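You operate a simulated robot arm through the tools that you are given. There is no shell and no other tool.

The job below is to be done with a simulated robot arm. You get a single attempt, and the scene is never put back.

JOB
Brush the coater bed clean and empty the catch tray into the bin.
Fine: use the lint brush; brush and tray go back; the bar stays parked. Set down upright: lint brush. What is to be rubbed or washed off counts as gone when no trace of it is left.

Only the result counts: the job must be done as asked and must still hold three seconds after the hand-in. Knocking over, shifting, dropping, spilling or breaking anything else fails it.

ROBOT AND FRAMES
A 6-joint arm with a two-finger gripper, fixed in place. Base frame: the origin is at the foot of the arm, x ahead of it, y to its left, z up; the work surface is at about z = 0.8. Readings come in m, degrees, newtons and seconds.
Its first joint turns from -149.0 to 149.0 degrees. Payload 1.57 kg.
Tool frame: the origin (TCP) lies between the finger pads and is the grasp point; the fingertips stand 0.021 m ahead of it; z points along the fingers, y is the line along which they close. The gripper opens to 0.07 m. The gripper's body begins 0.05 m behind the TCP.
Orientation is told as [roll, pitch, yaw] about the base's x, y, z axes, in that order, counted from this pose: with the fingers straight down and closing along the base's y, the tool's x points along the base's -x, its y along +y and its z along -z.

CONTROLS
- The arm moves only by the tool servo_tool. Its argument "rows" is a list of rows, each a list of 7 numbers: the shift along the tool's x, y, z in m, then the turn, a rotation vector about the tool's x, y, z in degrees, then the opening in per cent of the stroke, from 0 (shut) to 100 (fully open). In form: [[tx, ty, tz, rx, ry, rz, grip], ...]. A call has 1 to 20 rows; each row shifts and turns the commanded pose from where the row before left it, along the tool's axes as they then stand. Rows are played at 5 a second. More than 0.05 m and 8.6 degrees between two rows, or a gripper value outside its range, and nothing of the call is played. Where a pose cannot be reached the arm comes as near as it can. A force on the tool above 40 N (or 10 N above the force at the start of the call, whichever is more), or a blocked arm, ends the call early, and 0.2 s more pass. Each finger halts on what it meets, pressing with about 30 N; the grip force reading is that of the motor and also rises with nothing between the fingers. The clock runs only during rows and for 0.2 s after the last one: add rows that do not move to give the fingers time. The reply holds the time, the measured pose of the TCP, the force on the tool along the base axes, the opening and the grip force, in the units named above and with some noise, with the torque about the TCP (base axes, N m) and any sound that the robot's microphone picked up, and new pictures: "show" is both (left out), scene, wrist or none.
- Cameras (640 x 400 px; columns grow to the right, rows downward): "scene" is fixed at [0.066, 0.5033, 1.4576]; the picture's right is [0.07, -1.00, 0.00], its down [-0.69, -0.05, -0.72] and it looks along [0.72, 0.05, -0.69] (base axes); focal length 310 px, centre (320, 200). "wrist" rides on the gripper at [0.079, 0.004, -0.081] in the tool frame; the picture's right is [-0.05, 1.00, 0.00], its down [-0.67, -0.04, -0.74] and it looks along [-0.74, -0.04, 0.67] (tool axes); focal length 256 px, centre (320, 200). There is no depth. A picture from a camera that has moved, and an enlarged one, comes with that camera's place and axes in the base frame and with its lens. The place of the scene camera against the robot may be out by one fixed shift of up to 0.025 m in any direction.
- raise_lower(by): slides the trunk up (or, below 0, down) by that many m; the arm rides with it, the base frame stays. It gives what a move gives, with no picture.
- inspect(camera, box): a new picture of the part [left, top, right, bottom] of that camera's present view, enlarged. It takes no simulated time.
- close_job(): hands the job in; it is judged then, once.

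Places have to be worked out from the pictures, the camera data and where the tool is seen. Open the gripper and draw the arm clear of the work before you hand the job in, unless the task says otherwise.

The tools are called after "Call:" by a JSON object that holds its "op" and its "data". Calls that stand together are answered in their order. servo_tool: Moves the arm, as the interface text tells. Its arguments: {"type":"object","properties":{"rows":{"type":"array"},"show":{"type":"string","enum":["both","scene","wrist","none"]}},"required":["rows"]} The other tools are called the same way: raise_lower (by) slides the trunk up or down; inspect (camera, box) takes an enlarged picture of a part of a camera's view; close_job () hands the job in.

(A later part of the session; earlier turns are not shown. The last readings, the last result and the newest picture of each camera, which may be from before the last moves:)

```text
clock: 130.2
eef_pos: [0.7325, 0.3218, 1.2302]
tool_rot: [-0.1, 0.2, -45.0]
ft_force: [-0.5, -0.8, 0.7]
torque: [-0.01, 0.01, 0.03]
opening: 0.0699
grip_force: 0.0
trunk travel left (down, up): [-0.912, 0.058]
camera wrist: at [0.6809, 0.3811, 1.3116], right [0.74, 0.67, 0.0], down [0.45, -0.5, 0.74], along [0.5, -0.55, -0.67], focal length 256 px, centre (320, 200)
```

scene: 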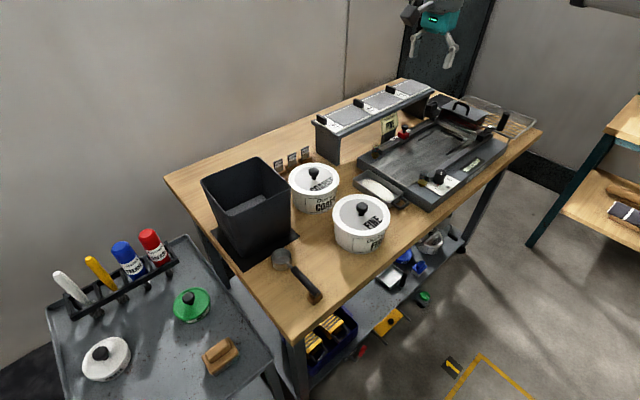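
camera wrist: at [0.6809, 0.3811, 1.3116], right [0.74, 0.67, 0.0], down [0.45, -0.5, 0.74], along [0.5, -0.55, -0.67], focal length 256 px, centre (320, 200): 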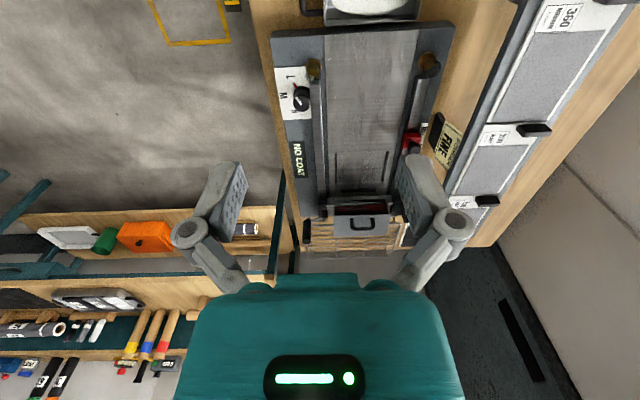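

Yaw −45 is fine. There's another shelving unit visible at left; I quickly check it to make sure there isn't a different brush labelled there.

Call:
{"op": "inspect", "data": {"camera": "wrist", "box": [0, 200, 290, 400]}}

Call:
{"op": "inspect", "data": {"camera": "wrist", "box": [240, 0, 480, 150]}}

```text
2.00 times, centred on (145, 300) of wrist
camera zoom: at [0.6809, 0.3811, 1.3116], right [0.74, 0.67, 0.0], down [0.45, -0.5, 0.74], along [0.5, -0.55, -0.67], focal length 512 px, centre (670, 0)
```

zoom: 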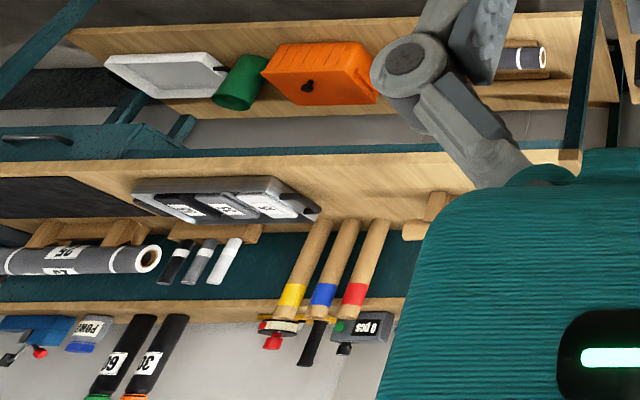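

```text
2.67 times, centred on (360, 75) of wrist
camera zoom: at [0.6809, 0.3811, 1.3116], right [0.74, 0.67, 0.0], down [0.45, -0.5, 0.74], along [0.5, -0.55, -0.67], focal length 683 px, centre (213, 533)
```

zoom: 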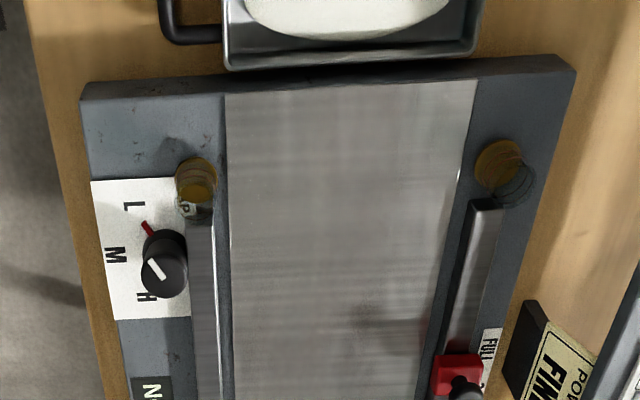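

The bed is spotless in this close view, and no other brush is visible there. The FINE pot's clearance to my wrist camera matters for the tray grasp, so I look at it in detail.

Call:
{"op": "inspect", "data": {"camera": "scene", "box": [320, 180, 420, 260]}}

Call:
{"op": "inspect", "data": {"camera": "scene", "box": [380, 0, 500, 80]}}

```text
5.00 times, centred on (370, 220) of scene
camera zoom: at [0.066, 0.5033, 1.4576], right [0.07, -1.0, 0.0], down [-0.69, -0.05, -0.72], along [0.72, 0.05, -0.69], focal length 1552 px, centre (70, 100)
```

zoom: 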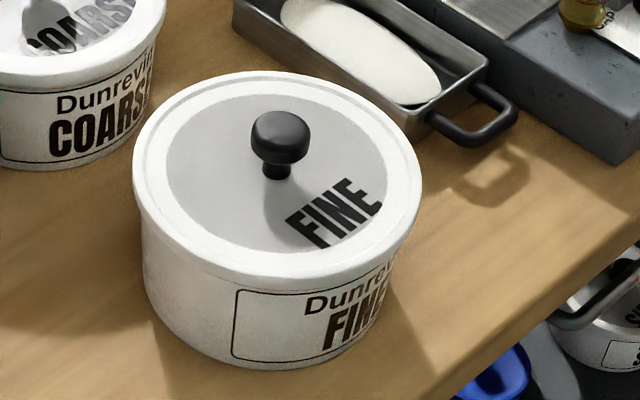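

```text
5.00 times, centred on (440, 40) of scene
camera zoom: at [0.066, 0.5033, 1.4576], right [0.07, -1.0, 0.0], down [-0.69, -0.05, -0.72], along [0.72, 0.05, -0.69], focal length 1552 px, centre (-280, 1000)
```

zoom: 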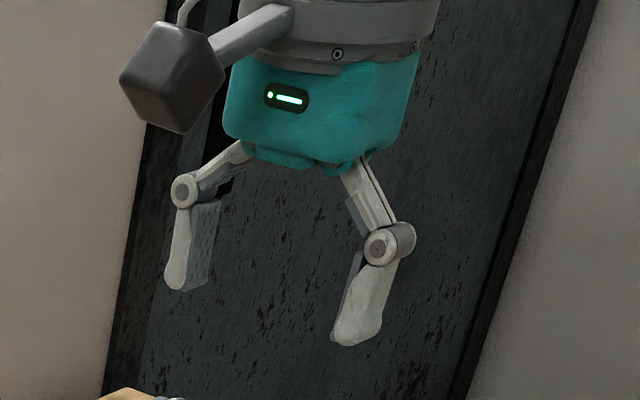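

The pot (centre u≈0.128, radius 0.073, lid z≈0.89) comes close to where the wrist camera box would be, so I tilt the tool 15° about the closing axis to lift the camera, set the opening to 21 mm, then descend partway over the end wall.

Call:
{"op": "servo_tool", "data": {"rows": [[0, 0, 0, 0, 7.5, 0, 80], [0, 0, 0, 0, 7.5, 0, 60], [-0.0054, 0, -0.0015, 0, 0, 0, 45], [0, 0, 0, 0, 0, 0, 30], [0, 0, 0, 0, 0, 0, 30], [0, 0, 0, 0, 0, 0, 30]], "show": "none"}}

Call:
{"op": "raise_lower", "data": {"by": -0.27}}

Call:
{"op": "servo_tool", "data": {"rows": [[0, 0, 0, 0, 0, 0, 30]], "show": "both"}}

Call:
{"op": "inspect", "data": {"camera": "wrist", "box": [200, 0, 440, 200]}}

Call:
{"op": "inspect", "data": {"camera": "scene", "box": [340, 120, 440, 220]}}

```text
clock: 131.6
eef_pos: [0.7382, 0.3156, 1.2371]
tool_rot: [-0.1, 15.1, -45.0]
ft_force: [-0.6, 1.1, -0.5]
torque: [0.01, -0.02, -0.04]
opening: 0.021
grip_force: 0.0
out of reach, approached as far as the arm can: row 2
trunk travel left (down, up): [-0.912, 0.058]
```

```text
clock: 134.4
eef_pos: [0.7395, 0.3179, 0.9669]
tool_rot: [0.1, 15.1, -45.0]
ft_force: [0.4, -0.6, 0.3]
torque: [-0.02, 0.02, 0.04]
opening: 0.0214
grip_force: 0.1
trunk travel left (down, up): [-0.642, 0.328]
```

```text
clock: 134.8
eef_pos: [0.7375, 0.3165, 0.9679]
tool_rot: [-0.1, 15.1, -45.0]
ft_force: [0.0, -0.6, -1.3]
torque: [-0.01, 0.0, 0.01]
opening: 0.0209
grip_force: 0.0
trunk travel left (down, up): [-0.642, 0.328]
camera wrist: at [0.7027, 0.3592, 1.0655], right [0.74, 0.67, -0.01], down [0.57, -0.62, 0.55], along [0.36, -0.41, -0.84], focal length 256 px, centre (320, 200)
```

scene: 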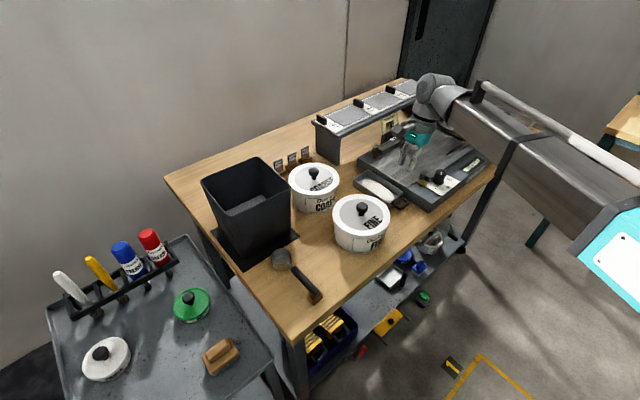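
wrist: 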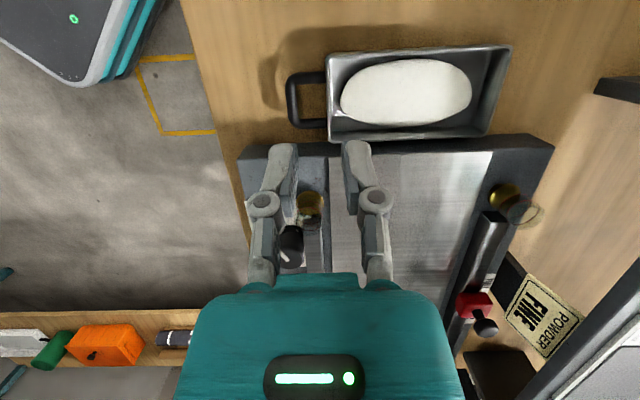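

```text
2.00 times, centred on (320, 100) of wrist
camera zoom: at [0.7027, 0.3592, 1.0655], right [0.74, 0.67, -0.01], down [0.57, -0.62, 0.55], along [0.36, -0.41, -0.84], focal length 512 px, centre (320, 400)
```

zoom: 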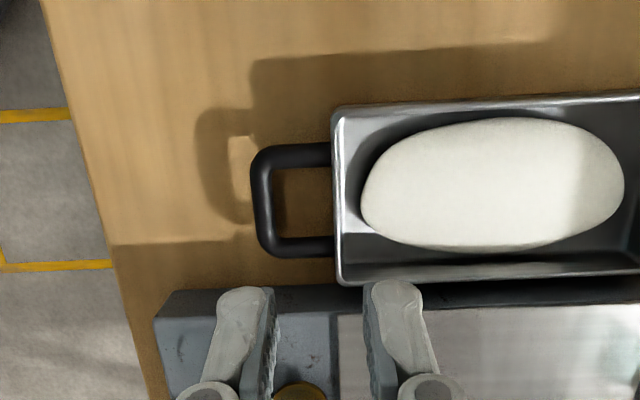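

```text
4.00 times, centred on (390, 170) of scene
camera zoom: at [0.066, 0.5033, 1.4576], right [0.07, -1.0, 0.0], down [-0.69, -0.05, -0.72], along [0.72, 0.05, -0.69], focal length 1242 px, centre (40, 320)
```

zoom: 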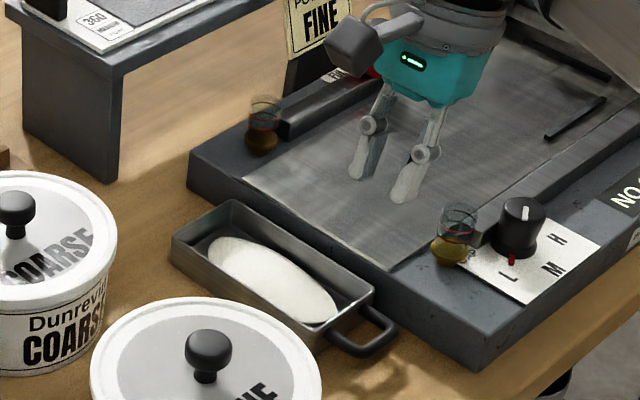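

Now a precise view: end-wall outer face at v≈0.752, inner ≈0.757, handle bar v 0.715–0.725, tray u 0.256–0.328. I shift 5.6 mm toward the wall and 3.6 mm sideways, narrow the opening to 17 mm and descend to 2 cm above the rim.

Call:
{"op": "servo_tool", "data": {"rows": [[0.0035, 0.0056, 0.0009, 0, 0, 0, 24], [0, 0, 0, 0, 0, 0, 24]], "show": "none"}}

Call:
{"op": "raise_lower", "data": {"by": -0.09}}

Call:
{"op": "servo_tool", "data": {"rows": [[0, 0, 0, 0, 0, 0, 24]], "show": "both"}}

Call:
{"op": "inspect", "data": {"camera": "wrist", "box": [240, 60, 400, 200]}}

Call:
{"op": "inspect", "data": {"camera": "scene", "box": [350, 150, 430, 220]}}

```text
clock: 135.4
eef_pos: [0.7404, 0.322, 0.9679]
tool_rot: [0.1, 15.1, -45.0]
ft_force: [0.4, 1.3, 0.1]
torque: [-0.01, -0.02, -0.02]
opening: 0.0166
grip_force: 0.1
trunk travel left (down, up): [-0.642, 0.328]
```

```text
clock: 136.6
eef_pos: [0.7398, 0.3238, 0.8775]
tool_rot: [0.1, 15.1, -45.0]
ft_force: [0.0, 0.0, -0.8]
torque: [0.0, 0.01, 0.01]
opening: 0.017
grip_force: 0.1
trunk travel left (down, up): [-0.552, 0.418]
```

```text
clock: 137.0
eef_pos: [0.7391, 0.3235, 0.8776]
tool_rot: [0.0, 15.2, -45.1]
ft_force: [-0.5, -0.7, -0.2]
torque: [0.01, 0.01, 0.01]
opening: 0.0167
grip_force: 0.1
trunk travel left (down, up): [-0.552, 0.418]
camera wrist: at [0.7044, 0.3657, 0.9755], right [0.74, 0.67, -0.01], down [0.57, -0.62, 0.55], along [0.36, -0.41, -0.84], focal length 256 px, centre (320, 200)
```

scene: 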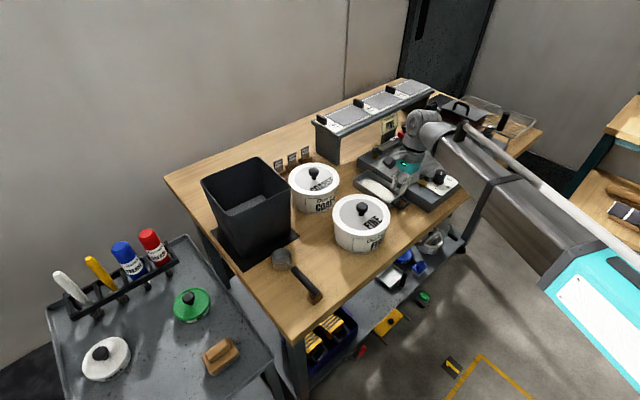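
wrist: 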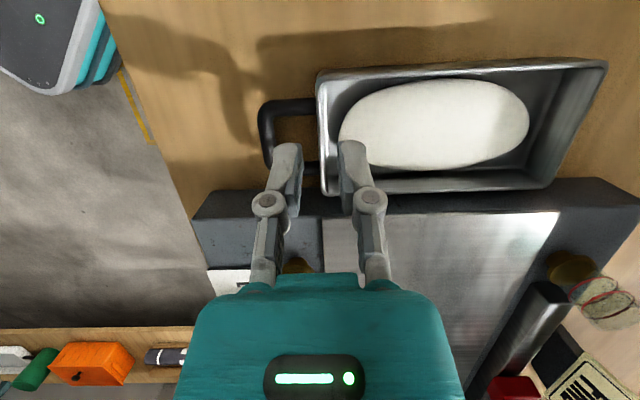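

```text
2.86 times, centred on (320, 130) of wrist
camera zoom: at [0.7044, 0.3657, 0.9755], right [0.74, 0.67, -0.01], down [0.57, -0.62, 0.55], along [0.36, -0.41, -0.84], focal length 731 px, centre (320, 400)
```

zoom: 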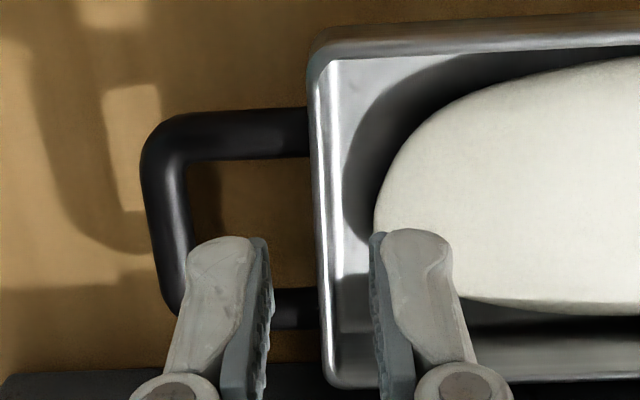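

```text
5.71 times, centred on (390, 185) of scene
camera zoom: at [0.066, 0.5033, 1.4576], right [0.07, -1.0, 0.0], down [-0.69, -0.05, -0.72], along [0.72, 0.05, -0.69], focal length 1774 px, centre (-80, 286)
```

zoom: 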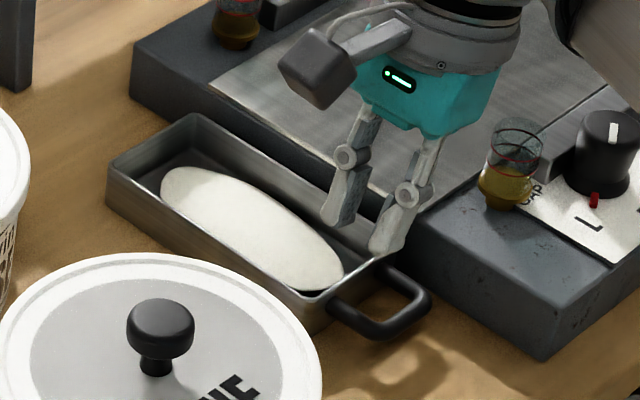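

Fingers straddle the wall correctly (centred within 2 mm). I lower to the rim level, check the force, then go 17 mm below the rim.

Call:
{"op": "raise_lower", "data": {"by": -0.024}}

Call:
{"op": "servo_tool", "data": {"rows": [[0, 0, 0, 0, 0, 0, 24]], "show": "wrist"}}

Call:
{"op": "inspect", "data": {"camera": "wrist", "box": [240, 80, 400, 220]}}

Call:
{"op": "inspect", "data": {"camera": "scene", "box": [360, 160, 430, 220]}}

```text
clock: 137.7
eef_pos: [0.7397, 0.3229, 0.8526]
tool_rot: [0.0, 15.1, -45.1]
ft_force: [-0.2, -0.4, 0.6]
torque: [0.01, 0.0, 0.02]
opening: 0.0167
grip_force: 0.1
trunk travel left (down, up): [-0.528, 0.442]
```

```text
clock: 138.1
eef_pos: [0.7405, 0.3234, 0.8534]
tool_rot: [0.0, 15.1, -45.0]
ft_force: [0.2, -0.6, 0.8]
torque: [0.01, -0.02, 0.0]
opening: 0.0169
grip_force: 0.0
trunk travel left (down, up): [-0.528, 0.442]
camera wrist: at [0.7044, 0.3657, 0.9515], right [0.74, 0.67, -0.01], down [0.57, -0.62, 0.55], along [0.36, -0.41, -0.84], focal length 256 px, centre (320, 200)
```

wrist: 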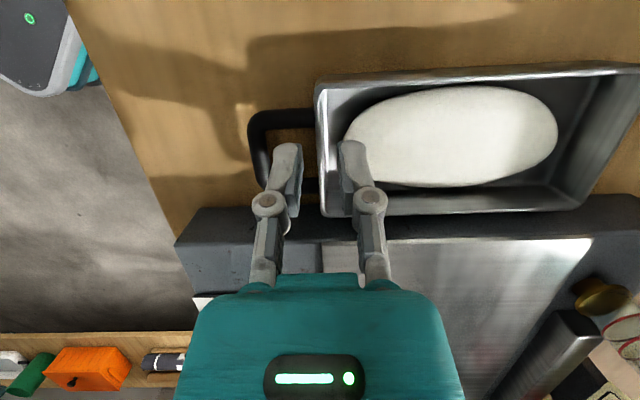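

```text
2.86 times, centred on (320, 150) of wrist
camera zoom: at [0.7044, 0.3657, 0.9515], right [0.74, 0.67, -0.01], down [0.57, -0.62, 0.55], along [0.36, -0.41, -0.84], focal length 731 px, centre (320, 343)
```

zoom: 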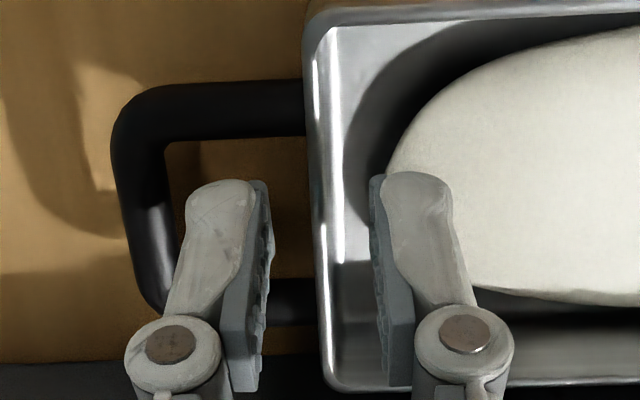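

```text
6.67 times, centred on (395, 190) of scene
camera zoom: at [0.066, 0.5033, 1.4576], right [0.07, -1.0, 0.0], down [-0.69, -0.05, -0.72], along [0.72, 0.05, -0.69], focal length 2070 px, centre (-180, 267)
```

zoom: 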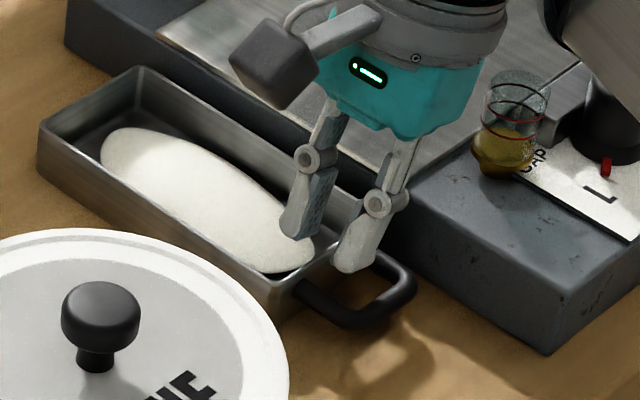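

All aligned. Lowering the rest.

Call:
{"op": "raise_lower", "data": {"by": -0.008}}

Call:
{"op": "raise_lower", "data": {"by": -0.006}}

Call:
{"op": "servo_tool", "data": {"rows": [[0, 0, 0, 0, 0, 0, 24]], "show": "wrist"}}

Call:
{"op": "inspect", "data": {"camera": "wrist", "box": [240, 80, 400, 220]}}

```text
clock: 138.7
eef_pos: [0.7387, 0.3234, 0.8454]
tool_rot: [0.0, 15.0, -44.9]
ft_force: [-0.3, 0.2, 0.0]
torque: [-0.05, 0.0, 0.01]
opening: 0.0168
grip_force: 0.1
trunk travel left (down, up): [-0.52, 0.45]
```

```text
clock: 139.3
eef_pos: [0.7404, 0.3231, 0.8402]
tool_rot: [0.0, 15.0, -45.0]
ft_force: [0.4, 0.1, 0.2]
torque: [0.01, 0.0, 0.01]
opening: 0.0168
grip_force: 0.0
trunk travel left (down, up): [-0.514, 0.456]
```

```text
clock: 139.7
eef_pos: [0.7402, 0.3228, 0.839]
tool_rot: [0.0, 15.1, -45.0]
ft_force: [-0.7, -0.3, -0.3]
torque: [0.03, -0.01, 0.01]
opening: 0.0167
grip_force: 0.0
trunk travel left (down, up): [-0.514, 0.456]
camera wrist: at [0.7043, 0.3657, 0.9375], right [0.74, 0.67, -0.01], down [0.57, -0.62, 0.55], along [0.36, -0.41, -0.84], focal length 256 px, centre (320, 200)
```

wrist: 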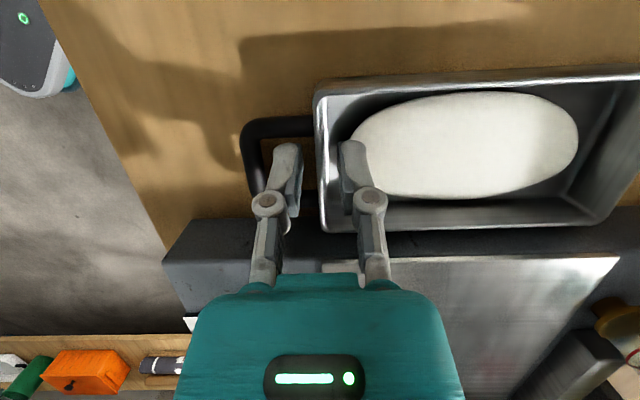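

```text
2.86 times, centred on (320, 150) of wrist
camera zoom: at [0.7043, 0.3657, 0.9375], right [0.74, 0.67, -0.01], down [0.57, -0.62, 0.55], along [0.36, -0.41, -0.84], focal length 731 px, centre (320, 343)
```

zoom: 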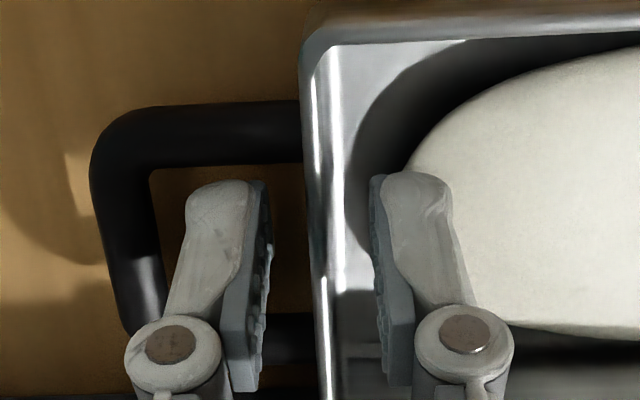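

No contact. I go 3 mm deeper and close on the wall.

Call:
{"op": "raise_lower", "data": {"by": -0.003}}

Call:
{"op": "servo_tool", "data": {"rows": [[0, 0, 0, 0, 0, 0, 20], [0, 0, 0, 0, 0, 0, 16], [0, 0, 0, 0, 0, 0, 12], [0, 0, 0, 0, 0, 0, 8], [0, 0, 0, 0, 0, 0, 4], [0, 0, 0, 0, 0, 0, 0], [0, 0, 0, 0, 0, 0, 0], [0, 0, 0, 0, 0, 0, 0]], "show": "both"}}

Call:
{"op": "inspect", "data": {"camera": "wrist", "box": [240, 80, 400, 220]}}

Call:
{"op": "inspect", "data": {"camera": "scene", "box": [350, 150, 430, 220]}}

```text
clock: 140.2
eef_pos: [0.7389, 0.3233, 0.836]
tool_rot: [0.1, 15.1, -45.1]
ft_force: [-0.6, -0.5, -0.8]
torque: [-0.01, 0.03, 0.02]
opening: 0.0165
grip_force: 0.1
trunk travel left (down, up): [-0.511, 0.459]
```

```text
clock: 142.0
eef_pos: [0.7399, 0.3223, 0.8362]
tool_rot: [-0.1, 15.0, -45.0]
ft_force: [-0.6, 0.2, 0.7]
torque: [0.0, 0.03, -0.03]
opening: 0.0062
grip_force: 29.7
trunk travel left (down, up): [-0.511, 0.459]
camera wrist: at [0.7043, 0.3657, 0.9345], right [0.74, 0.67, -0.01], down [0.57, -0.62, 0.55], along [0.36, -0.41, -0.84], focal length 256 px, centre (320, 200)
```

scene: 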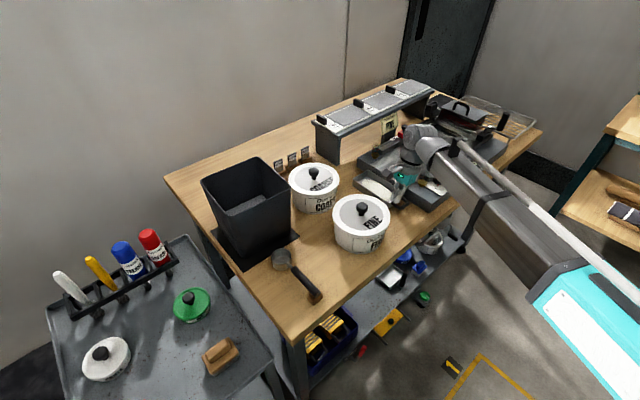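
wrist: 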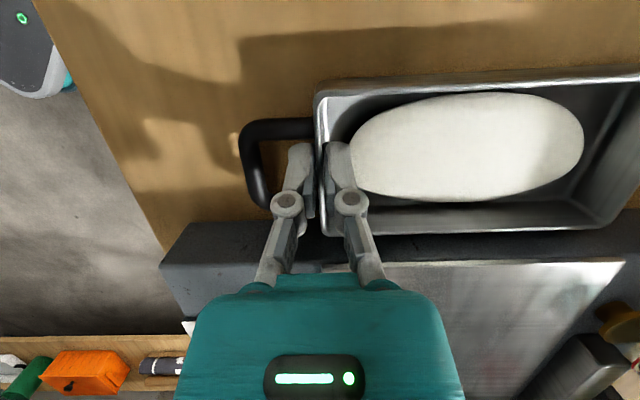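

```text
2.86 times, centred on (320, 150) of wrist
camera zoom: at [0.7043, 0.3657, 0.9345], right [0.74, 0.67, -0.01], down [0.57, -0.62, 0.55], along [0.36, -0.41, -0.84], focal length 731 px, centre (320, 343)
```

zoom: 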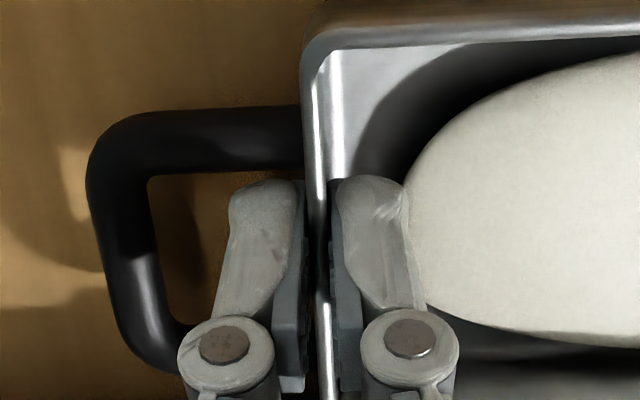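

```text
5.71 times, centred on (390, 185) of scene
camera zoom: at [0.066, 0.5033, 1.4576], right [0.07, -1.0, 0.0], down [-0.69, -0.05, -0.72], along [0.72, 0.05, -0.69], focal length 1774 px, centre (-80, 286)
```

zoom: 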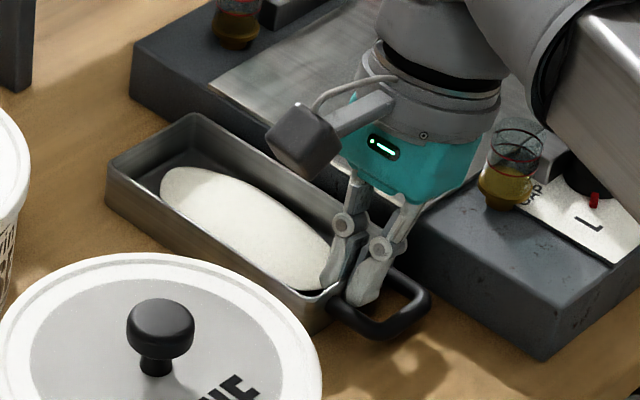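

The wall is gripped (6 mm, 29.7 N). I lift 3 cm and check that the tray comes up level.

Call:
{"op": "raise_lower", "data": {"by": 0.01}}

Call:
{"op": "raise_lower", "data": {"by": 0.03}}

Call:
{"op": "servo_tool", "data": {"rows": [[0, 0, 0, 0, 0, 0, 0]], "show": "both"}}

Call:
{"op": "inspect", "data": {"camera": "scene", "box": [350, 140, 430, 210]}}

```text
clock: 142.6
eef_pos: [0.739, 0.3231, 0.8464]
tool_rot: [0.0, 15.1, -45.0]
ft_force: [-0.5, -0.4, -1.4]
torque: [-0.07, 0.09, -0.01]
opening: 0.0058
grip_force: 30.0
trunk travel left (down, up): [-0.521, 0.449]
```

```text
clock: 143.3
eef_pos: [0.7391, 0.3218, 0.8759]
tool_rot: [0.0, 15.0, -45.0]
ft_force: [-0.6, 0.3, -1.4]
torque: [-0.09, 0.11, -0.01]
opening: 0.0059
grip_force: 30.3
trunk travel left (down, up): [-0.551, 0.419]
```

```text
clock: 143.7
eef_pos: [0.7415, 0.3231, 0.8768]
tool_rot: [-0.1, 15.0, -45.0]
ft_force: [-0.3, -0.1, -1.9]
torque: [-0.03, 0.06, 0.0]
opening: 0.0062
grip_force: 30.2
trunk travel left (down, up): [-0.551, 0.419]
camera wrist: at [0.7044, 0.3657, 0.9744], right [0.74, 0.67, -0.01], down [0.57, -0.62, 0.55], along [0.36, -0.41, -0.84], focal length 256 px, centre (320, 200)
```

scene: 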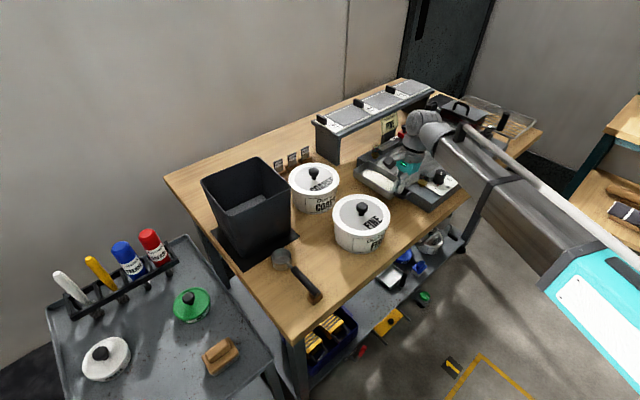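
wrist: 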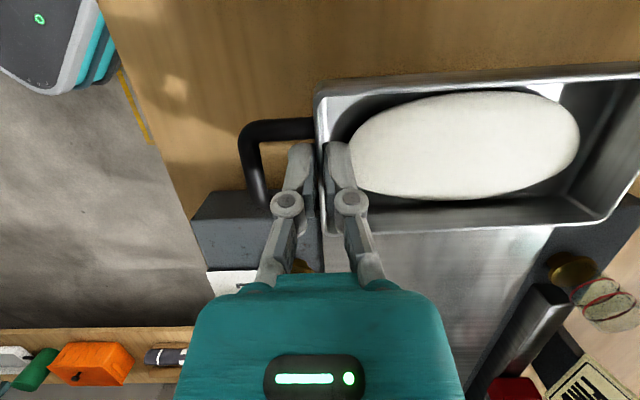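

```text
5.71 times, centred on (390, 175) of scene
camera zoom: at [0.066, 0.5033, 1.4576], right [0.07, -1.0, 0.0], down [-0.69, -0.05, -0.72], along [0.72, 0.05, -0.69], focal length 1774 px, centre (-80, 343)
```

zoom: 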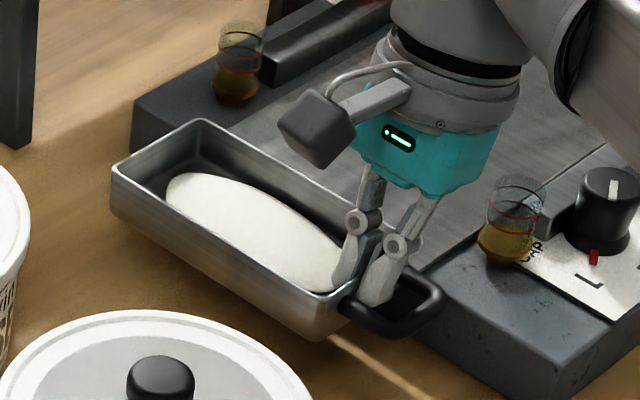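

The tray is lifted level and is light. I raise it to a safe height, and take a precise look at the bin in the scene view to fix its rim position.

Call:
{"op": "raise_lower", "data": {"by": 0.34}}

Call:
{"op": "inspect", "data": {"camera": "scene", "box": [190, 145, 310, 275]}}

Call:
{"op": "inspect", "data": {"camera": "scene", "box": [330, 20, 490, 140]}}

```text
clock: 147.0
eef_pos: [0.7409, 0.3239, 1.2166]
tool_rot: [0.0, 15.1, -44.9]
ft_force: [-0.9, -0.6, -1.8]
torque: [-0.05, 0.09, 0.03]
opening: 0.0064
grip_force: 30.1
trunk travel left (down, up): [-0.891, 0.079]
```

```text
3.08 times, centred on (250, 210) of scene
camera zoom: at [0.066, 0.5033, 1.4576], right [0.07, -1.0, 0.0], down [-0.69, -0.05, -0.72], along [0.72, 0.05, -0.69], focal length 955 px, centre (535, 169)
```

zoom: 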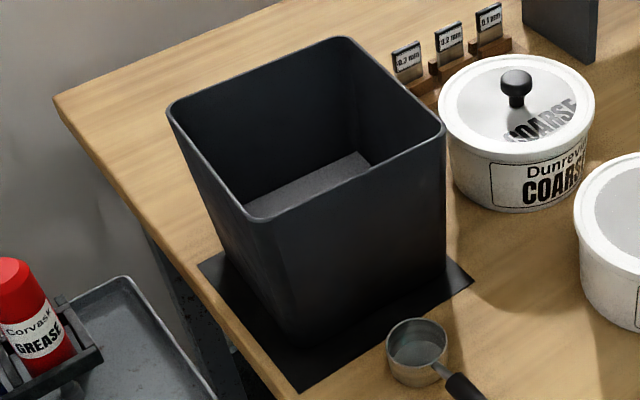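

```text
3.33 times, centred on (410, 80) of scene
camera zoom: at [0.066, 0.5033, 1.4576], right [0.07, -1.0, 0.0], down [-0.69, -0.05, -0.72], along [0.72, 0.05, -0.69], focal length 1035 px, centre (20, 600)
```

zoom: 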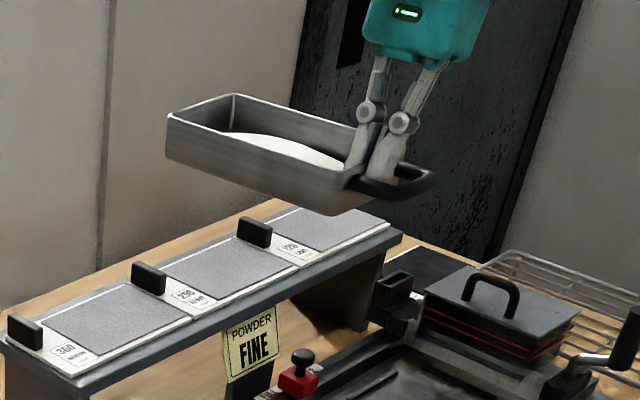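

The bin centre works out at (0.605, 0.722) with rim z≈0.984 (mat and rim agree). With the tray held level at z≈1.22, I rotate it to yaw 73 (about the vertical axis) so it can be tipped over the bin in the collision-free roll direction.

Call:
{"op": "servo_tool", "data": {"rows": [[0, 0, 0, 1.915, 0, -7.122, 0], [0, 0, 0, 1.915, 0, -7.122, 0], [0, 0, 0, 1.915, 0, -7.122, 0], [0, 0, 0, 1.915, 0, -7.122, 0], [0, 0, 0, 1.915, 0, -7.122, 0], [0, 0, 0, 1.915, 0, -7.122, 0], [0, 0, 0, 1.915, 0, -7.122, 0], [0, 0, 0, 1.915, 0, -7.122, 0], [0, 0, 0, 0, 0, 0, 0]], "show": "both"}}

```text
clock: 149.0
eef_pos: [0.7395, 0.3232, 1.217]
tool_rot: [0.0, 15.2, 14.2]
ft_force: [1.1, -0.5, -1.4]
torque: [-0.1, -0.01, 0.01]
opening: 0.0058
grip_force: 30.4
trunk travel left (down, up): [-0.891, 0.079]
camera wrist: at [0.6858, 0.3141, 1.3145], right [-0.19, 0.98, -0.01], down [0.82, 0.17, 0.54], along [0.54, 0.09, -0.84], focal length 256 px, centre (320, 200)
```

scene: 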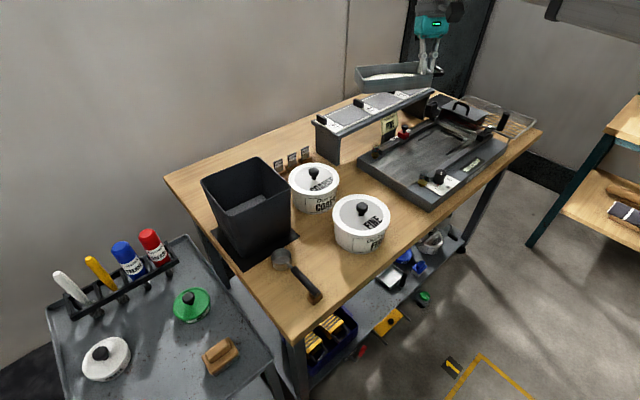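
wrist: 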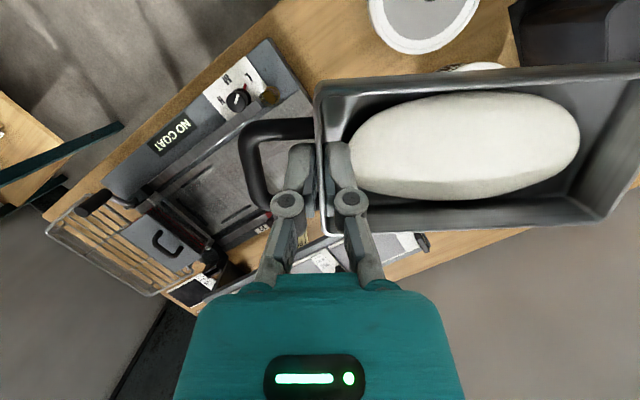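

Tray is steady and level. Continuing the yaw rotation.

Call:
{"op": "servo_tool", "data": {"rows": [[0, 0, 0, 1.915, 0, -7.122, 0], [0, 0, 0, 1.915, 0, -7.122, 0], [0, 0, 0, 1.915, 0, -7.122, 0], [0, 0, 0, 1.915, 0, -7.122, 0], [0, 0, 0, 1.915, 0, -7.122, 0], [0, 0, 0, 1.915, 0, -7.122, 0], [0, 0, 0, 1.915, 0, -7.122, 0], [0, 0, 0, 1.915, 0, -7.122, 0], [0, 0, 0, 0, 0, 0, 0]], "show": "both"}}

```text
clock: 151.0
eef_pos: [0.7411, 0.3235, 1.2168]
tool_rot: [0.0, 15.2, 73.1]
ft_force: [0.2, -0.6, -3.0]
torque: [-0.03, -0.12, -0.03]
opening: 0.006
grip_force: 30.6
trunk travel left (down, up): [-0.891, 0.079]
camera wrist: at [0.7212, 0.2723, 1.3144], right [-0.94, 0.34, -0.01], down [0.28, 0.79, 0.55], along [0.2, 0.51, -0.84], focal length 256 px, centre (320, 200)
```

scene: 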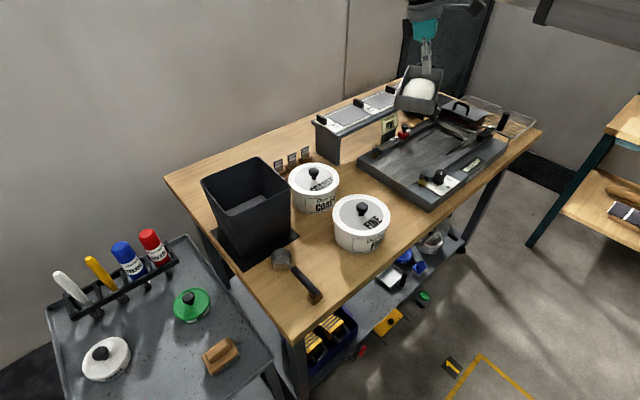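
wrist: 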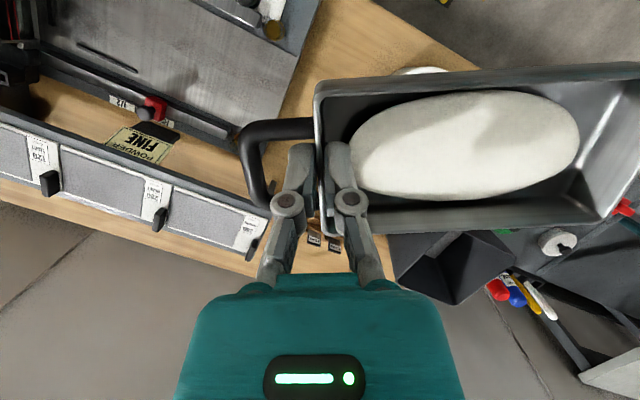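

Now I carry the level tray over to beside/above the bin.

Call:
{"op": "servo_tool", "data": {"rows": [[-0.0259, 0.0158, -0.007, 0, 0, 0, 0], [-0.0259, 0.0158, -0.007, 0, 0, 0, 0], [-0.0259, 0.0158, -0.007, 0, 0, 0, 0], [-0.0259, 0.0158, -0.007, 0, 0, 0, 0], [-0.0259, 0.0158, -0.007, 0, 0, 0, 0], [-0.0259, 0.0158, -0.007, 0, 0, 0, 0], [-0.0259, 0.0158, -0.007, 0, 0, 0, 0], [-0.0259, 0.0158, -0.007, 0, 0, 0, 0], [-0.0259, 0.0158, -0.007, 0, 0, 0, 0], [-0.0259, 0.0158, -0.007, 0, 0, 0, 0], [0, 0, 0, 0, 0, 0, 0]], "show": "both"}}

```text
clock: 153.4
eef_pos: [0.669, 0.6255, 1.2144]
tool_rot: [-0.1, 15.1, 73.1]
ft_force: [-0.2, -0.1, -2.0]
torque: [-0.02, -0.11, -0.01]
opening: 0.0059
grip_force: 30.3
trunk travel left (down, up): [-0.891, 0.079]
camera wrist: at [0.6484, 0.5751, 1.3145], right [-0.94, 0.34, -0.01], down [0.28, 0.79, 0.55], along [0.2, 0.51, -0.84], focal length 256 px, centre (320, 200)
```

scene: 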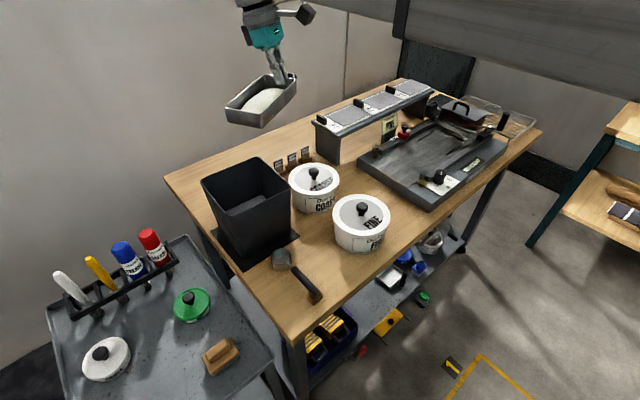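
wrist: 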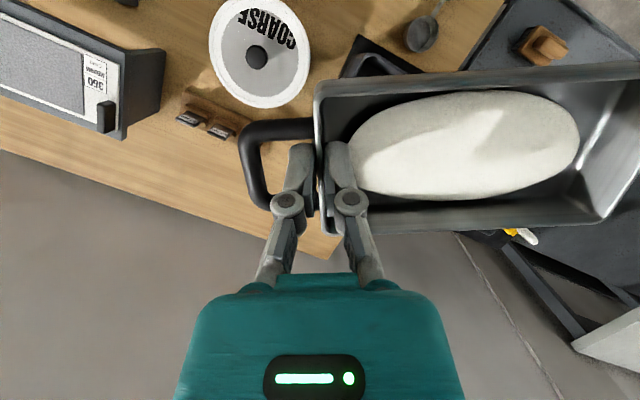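

I lower so that the tray is about 6 cm above the bin's rim and check the geometry.

Call:
{"op": "raise_lower", "data": {"by": -0.125}}

Call:
{"op": "servo_tool", "data": {"rows": [[0, 0, 0, 0, 0, 0, 0]], "show": "both"}}

Call:
{"op": "inspect", "data": {"camera": "scene", "box": [170, 60, 330, 260]}}

```text
clock: 155.0
eef_pos: [0.6688, 0.6261, 1.0907]
tool_rot: [0.0, 15.1, 73.0]
ft_force: [-0.2, 0.1, -2.0]
torque: [-0.05, -0.07, 0.0]
opening: 0.006
grip_force: 29.7
trunk travel left (down, up): [-0.766, 0.204]
```

```text
clock: 155.4
eef_pos: [0.6678, 0.6266, 1.0911]
tool_rot: [0.0, 15.1, 73.1]
ft_force: [0.4, -0.5, -1.9]
torque: [-0.05, -0.08, -0.01]
opening: 0.0061
grip_force: 30.4
trunk travel left (down, up): [-0.766, 0.204]
camera wrist: at [0.6485, 0.5751, 1.1895], right [-0.94, 0.34, -0.01], down [0.28, 0.79, 0.54], along [0.2, 0.51, -0.84], focal length 256 px, centre (320, 200)
```

scene: 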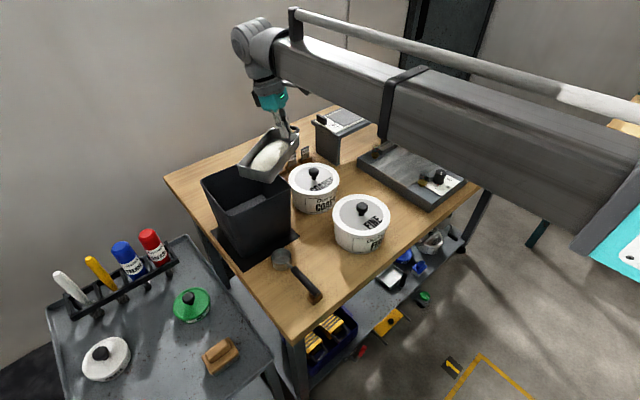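
wrist: 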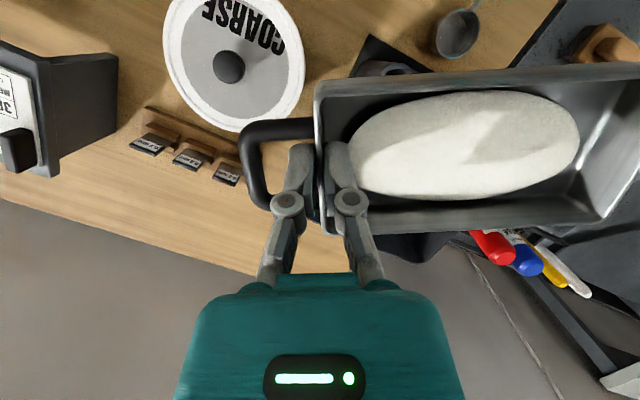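

```text
2.00 times, centred on (250, 160) of scene
camera zoom: at [0.066, 0.5033, 1.4576], right [0.07, -1.0, 0.0], down [-0.69, -0.05, -0.72], along [0.72, 0.05, -0.69], focal length 621 px, centre (460, 280)
```

zoom: 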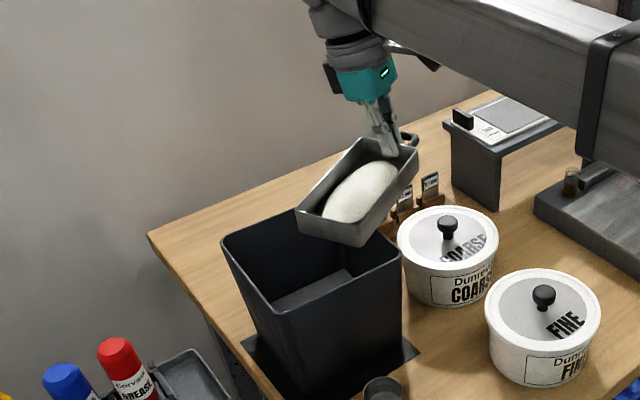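

Tray's far lip is next to the bin opening, 10 cm above the rim. I start tipping (24°) while moving the lip over the opening.

Call:
{"op": "servo_tool", "data": {"rows": [[-0.0135, 0.004, -0.0036, 7.726, 0, 2.077, 0], [-0.0201, 0.005, -0.0062, 7.726, 0, 2.077, 0], [-0.0223, 0.0064, -0.0079, 7.726, 0, 2.077, 0], [0, 0, 0, 0, 0, 0, 0]], "show": "both"}}

Call:
{"op": "inspect", "data": {"camera": "scene", "box": [170, 60, 330, 260]}}

```text
clock: 156.4
eef_pos: [0.6711, 0.688, 1.1069]
tool_rot: [-24.8, 13.9, 66.9]
ft_force: [0.1, -0.2, -1.4]
torque: [0.0, -0.08, -0.01]
opening: 0.0062
grip_force: 30.1
out of reach, approached as far as the arm can: row 2, 3
trunk travel left (down, up): [-0.766, 0.204]
camera wrist: at [0.6128, 0.6479, 1.1946], right [-0.85, 0.31, -0.42], down [0.06, 0.86, 0.51], along [0.52, 0.41, -0.75], focal length 256 px, centre (320, 200)
```

scene: 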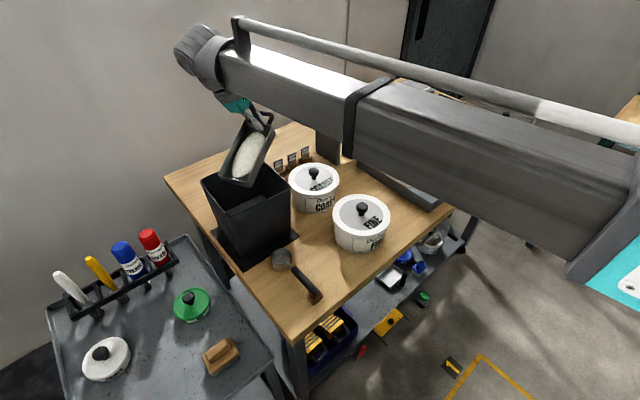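
wrist: 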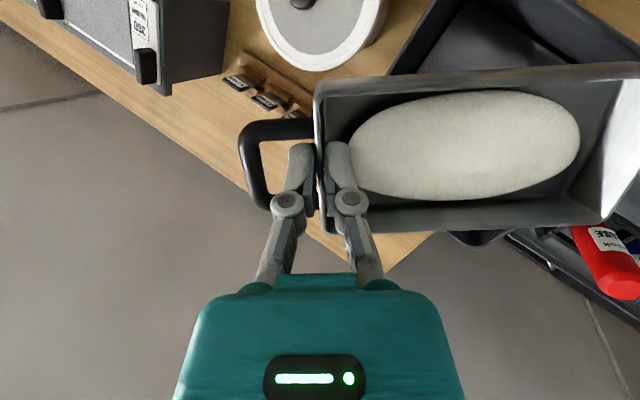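

```text
2.00 times, centred on (250, 160) of scene
camera zoom: at [0.066, 0.5033, 1.4576], right [0.07, -1.0, 0.0], down [-0.69, -0.05, -0.72], along [0.72, 0.05, -0.69], focal length 621 px, centre (460, 280)
```

zoom: 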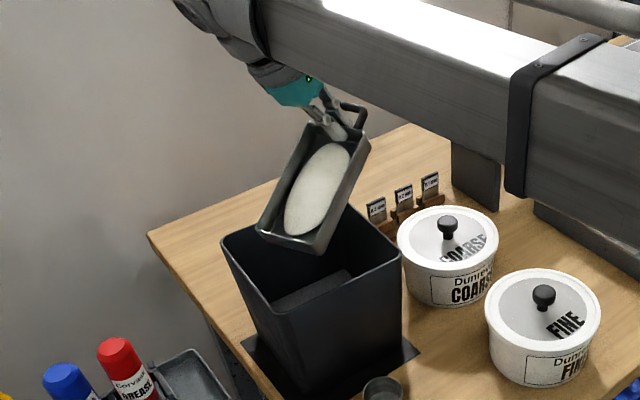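

The lip is now over the opening and nothing has slid yet. I continue tipping to about 56°.

Call:
{"op": "servo_tool", "data": {"rows": [[-0.0035, 0.0037, -0.0026, 7.726, 0, 2.077, 0], [-0.0033, 0.0038, -0.0033, 7.726, 0, 2.077, 0], [0.0014, 0.0065, -0.0053, 7.726, 0, 2.077, 0], [0.0016, 0.0057, -0.0061, 7.726, 0, 2.077, 0], [0, 0, 0, 0, 0, 0, 0]], "show": "both"}}

Call:
{"op": "inspect", "data": {"camera": "scene", "box": [170, 60, 330, 260]}}

```text
clock: 157.6
eef_pos: [0.6477, 0.7028, 1.1703]
tool_rot: [-57.0, 8.4, 60.4]
ft_force: [0.7, 0.4, -1.7]
torque: [-0.03, -0.04, 0.03]
opening: 0.006
grip_force: 29.7
out of reach, approached as far as the arm can: row 1, 2, 3, 4
trunk travel left (down, up): [-0.766, 0.204]
camera wrist: at [0.5513, 0.6754, 1.2215], right [-0.51, 0.21, -0.84], down [-0.17, 0.93, 0.33], along [0.84, 0.31, -0.44], focal length 256 px, centre (320, 200)
```

scene: 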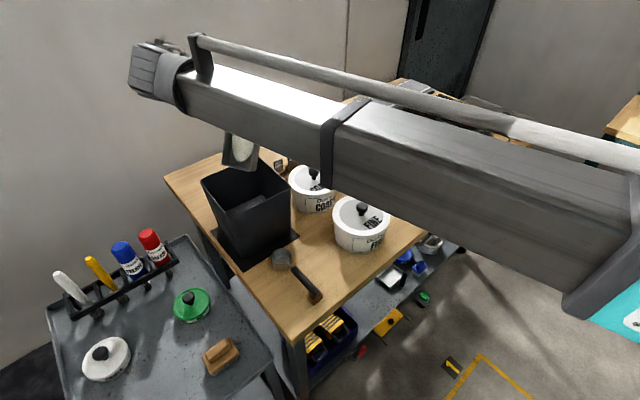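
wrist: 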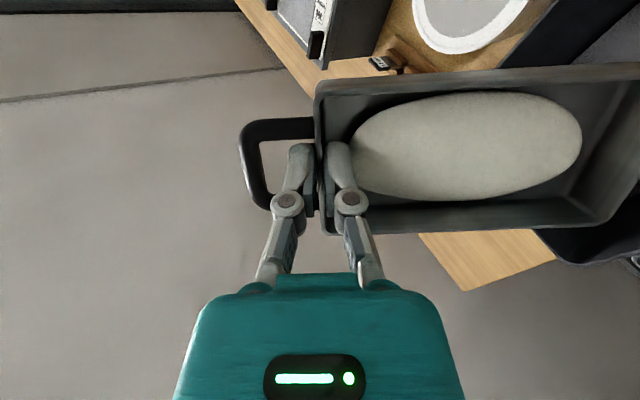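

```text
2.00 times, centred on (250, 160) of scene
camera zoom: at [0.066, 0.5033, 1.4576], right [0.07, -1.0, 0.0], down [-0.69, -0.05, -0.72], along [0.72, 0.05, -0.69], focal length 621 px, centre (460, 280)
```

zoom: 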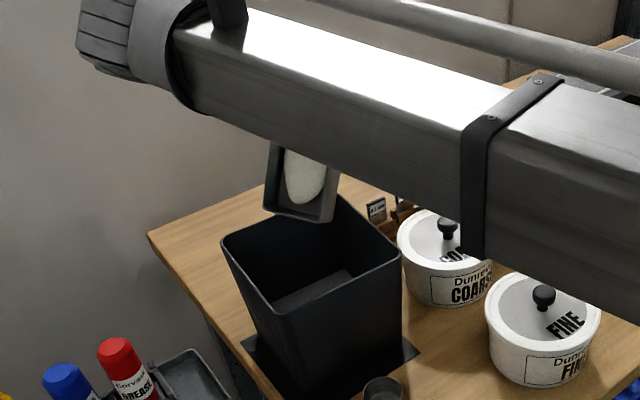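

The powder still clings at 56°. I tip on to 72°, lower a bit to keep the lip close above the rim, then go on to 88°.

Call:
{"op": "servo_tool", "data": {"rows": [[0.0017, 0.0045, -0.0064, 7.726, 0, 2.077, 0], [0.0019, 0.0035, -0.0069, 7.726, 0, 2.077, 0], [0, 0, 0, 0, 0, 0, 0]], "show": "none"}}

Call:
{"op": "raise_lower", "data": {"by": -0.045}}

Call:
{"op": "servo_tool", "data": {"rows": [[0.0016, 0.002, -0.006, 7.726, 0, 2.077, 0], [0.0017, 0.0011, -0.0062, 7.726, 0, 2.077, 0], [0, 0, 0, 0, 0, 0, 0]], "show": "both"}}

Call:
{"op": "inspect", "data": {"camera": "scene", "box": [170, 60, 330, 260]}}

```text
clock: 158.4
eef_pos: [0.6308, 0.7083, 1.2162]
tool_rot: [-72.6, 4.6, 58.7]
ft_force: [-0.2, 0.2, -1.9]
torque: [0.01, -0.01, 0.01]
opening: 0.006
grip_force: 30.2
out of reach, approached as far as the arm can: row 1, 2
trunk travel left (down, up): [-0.766, 0.204]
```

```text
clock: 159.3
eef_pos: [0.6319, 0.7092, 1.1689]
tool_rot: [-72.4, 4.7, 58.6]
ft_force: [-0.4, 0.5, -1.8]
torque: [0.02, -0.02, 0.03]
opening: 0.006
grip_force: 29.5
trunk travel left (down, up): [-0.721, 0.249]
```

```text
clock: 160.1
eef_pos: [0.6201, 0.711, 1.2181]
tool_rot: [-88.0, 0.7, 58.0]
ft_force: [0.0, -0.2, -2.0]
torque: [0.0, 0.03, 0.0]
opening: 0.0059
grip_force: 30.2
out of reach, approached as far as the arm can: row 1, 2
trunk travel left (down, up): [-0.721, 0.249]
camera wrist: at [0.5092, 0.6873, 1.2177], right [-0.01, 0.06, -1.0], down [-0.28, 0.96, 0.06], along [0.96, 0.28, 0.01], focal length 256 px, centre (320, 200)
```

scene: 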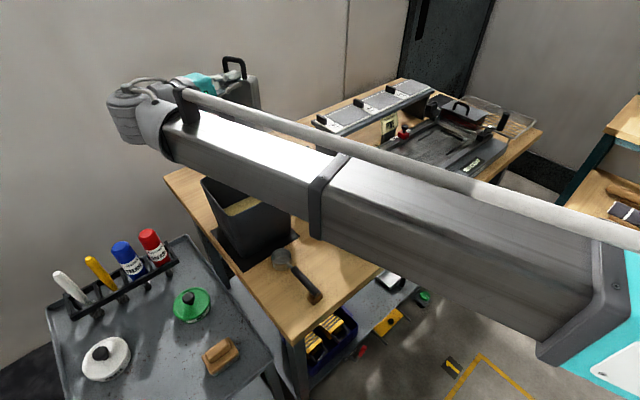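
wrist: 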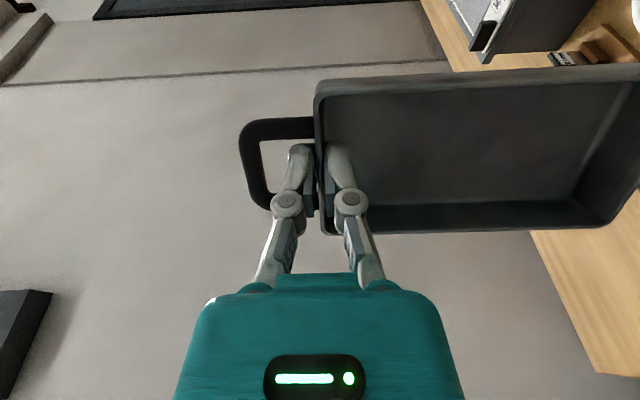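

```text
2.00 times, centred on (250, 160) of scene
camera zoom: at [0.066, 0.5033, 1.4576], right [0.07, -1.0, 0.0], down [-0.69, -0.05, -0.72], along [0.72, 0.05, -0.69], focal length 621 px, centre (460, 280)
```

zoom: 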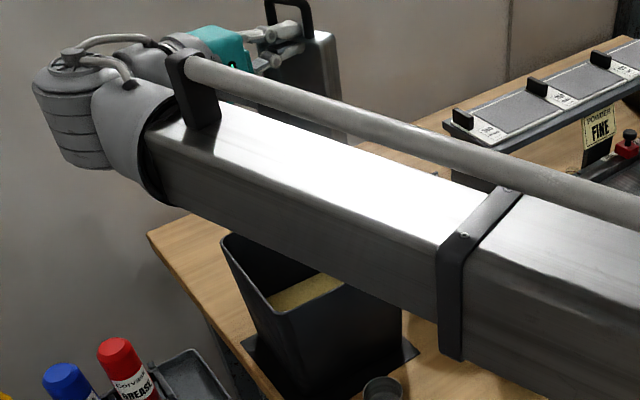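

The powder dropped: the tray looks empty and there is material in the bin. I check the tray's inside for residue.

Call:
{"op": "inspect", "data": {"camera": "wrist", "box": [300, 50, 640, 250]}}

Call:
{"op": "inspect", "data": {"camera": "scene", "box": [190, 165, 310, 275]}}

```text
1.88 times, centred on (470, 150) of wrist
camera zoom: at [0.5092, 0.6873, 1.2177], right [-0.01, 0.06, -1.0], down [-0.28, 0.96, 0.06], along [0.96, 0.28, 0.01], focal length 482 px, centre (38, 294)
```

zoom: 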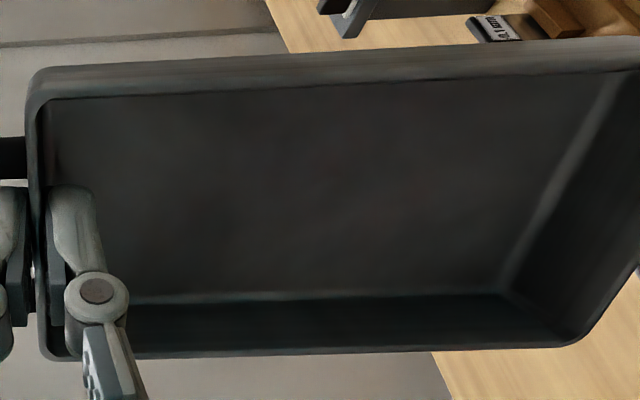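

```text
3.64 times, centred on (250, 220) of scene
camera zoom: at [0.066, 0.5033, 1.4576], right [0.07, -1.0, 0.0], down [-0.69, -0.05, -0.72], along [0.72, 0.05, -0.69], focal length 1129 px, centre (574, 127)
```

zoom: 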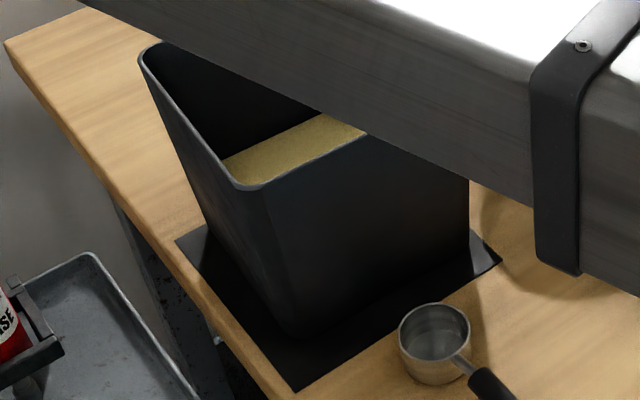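

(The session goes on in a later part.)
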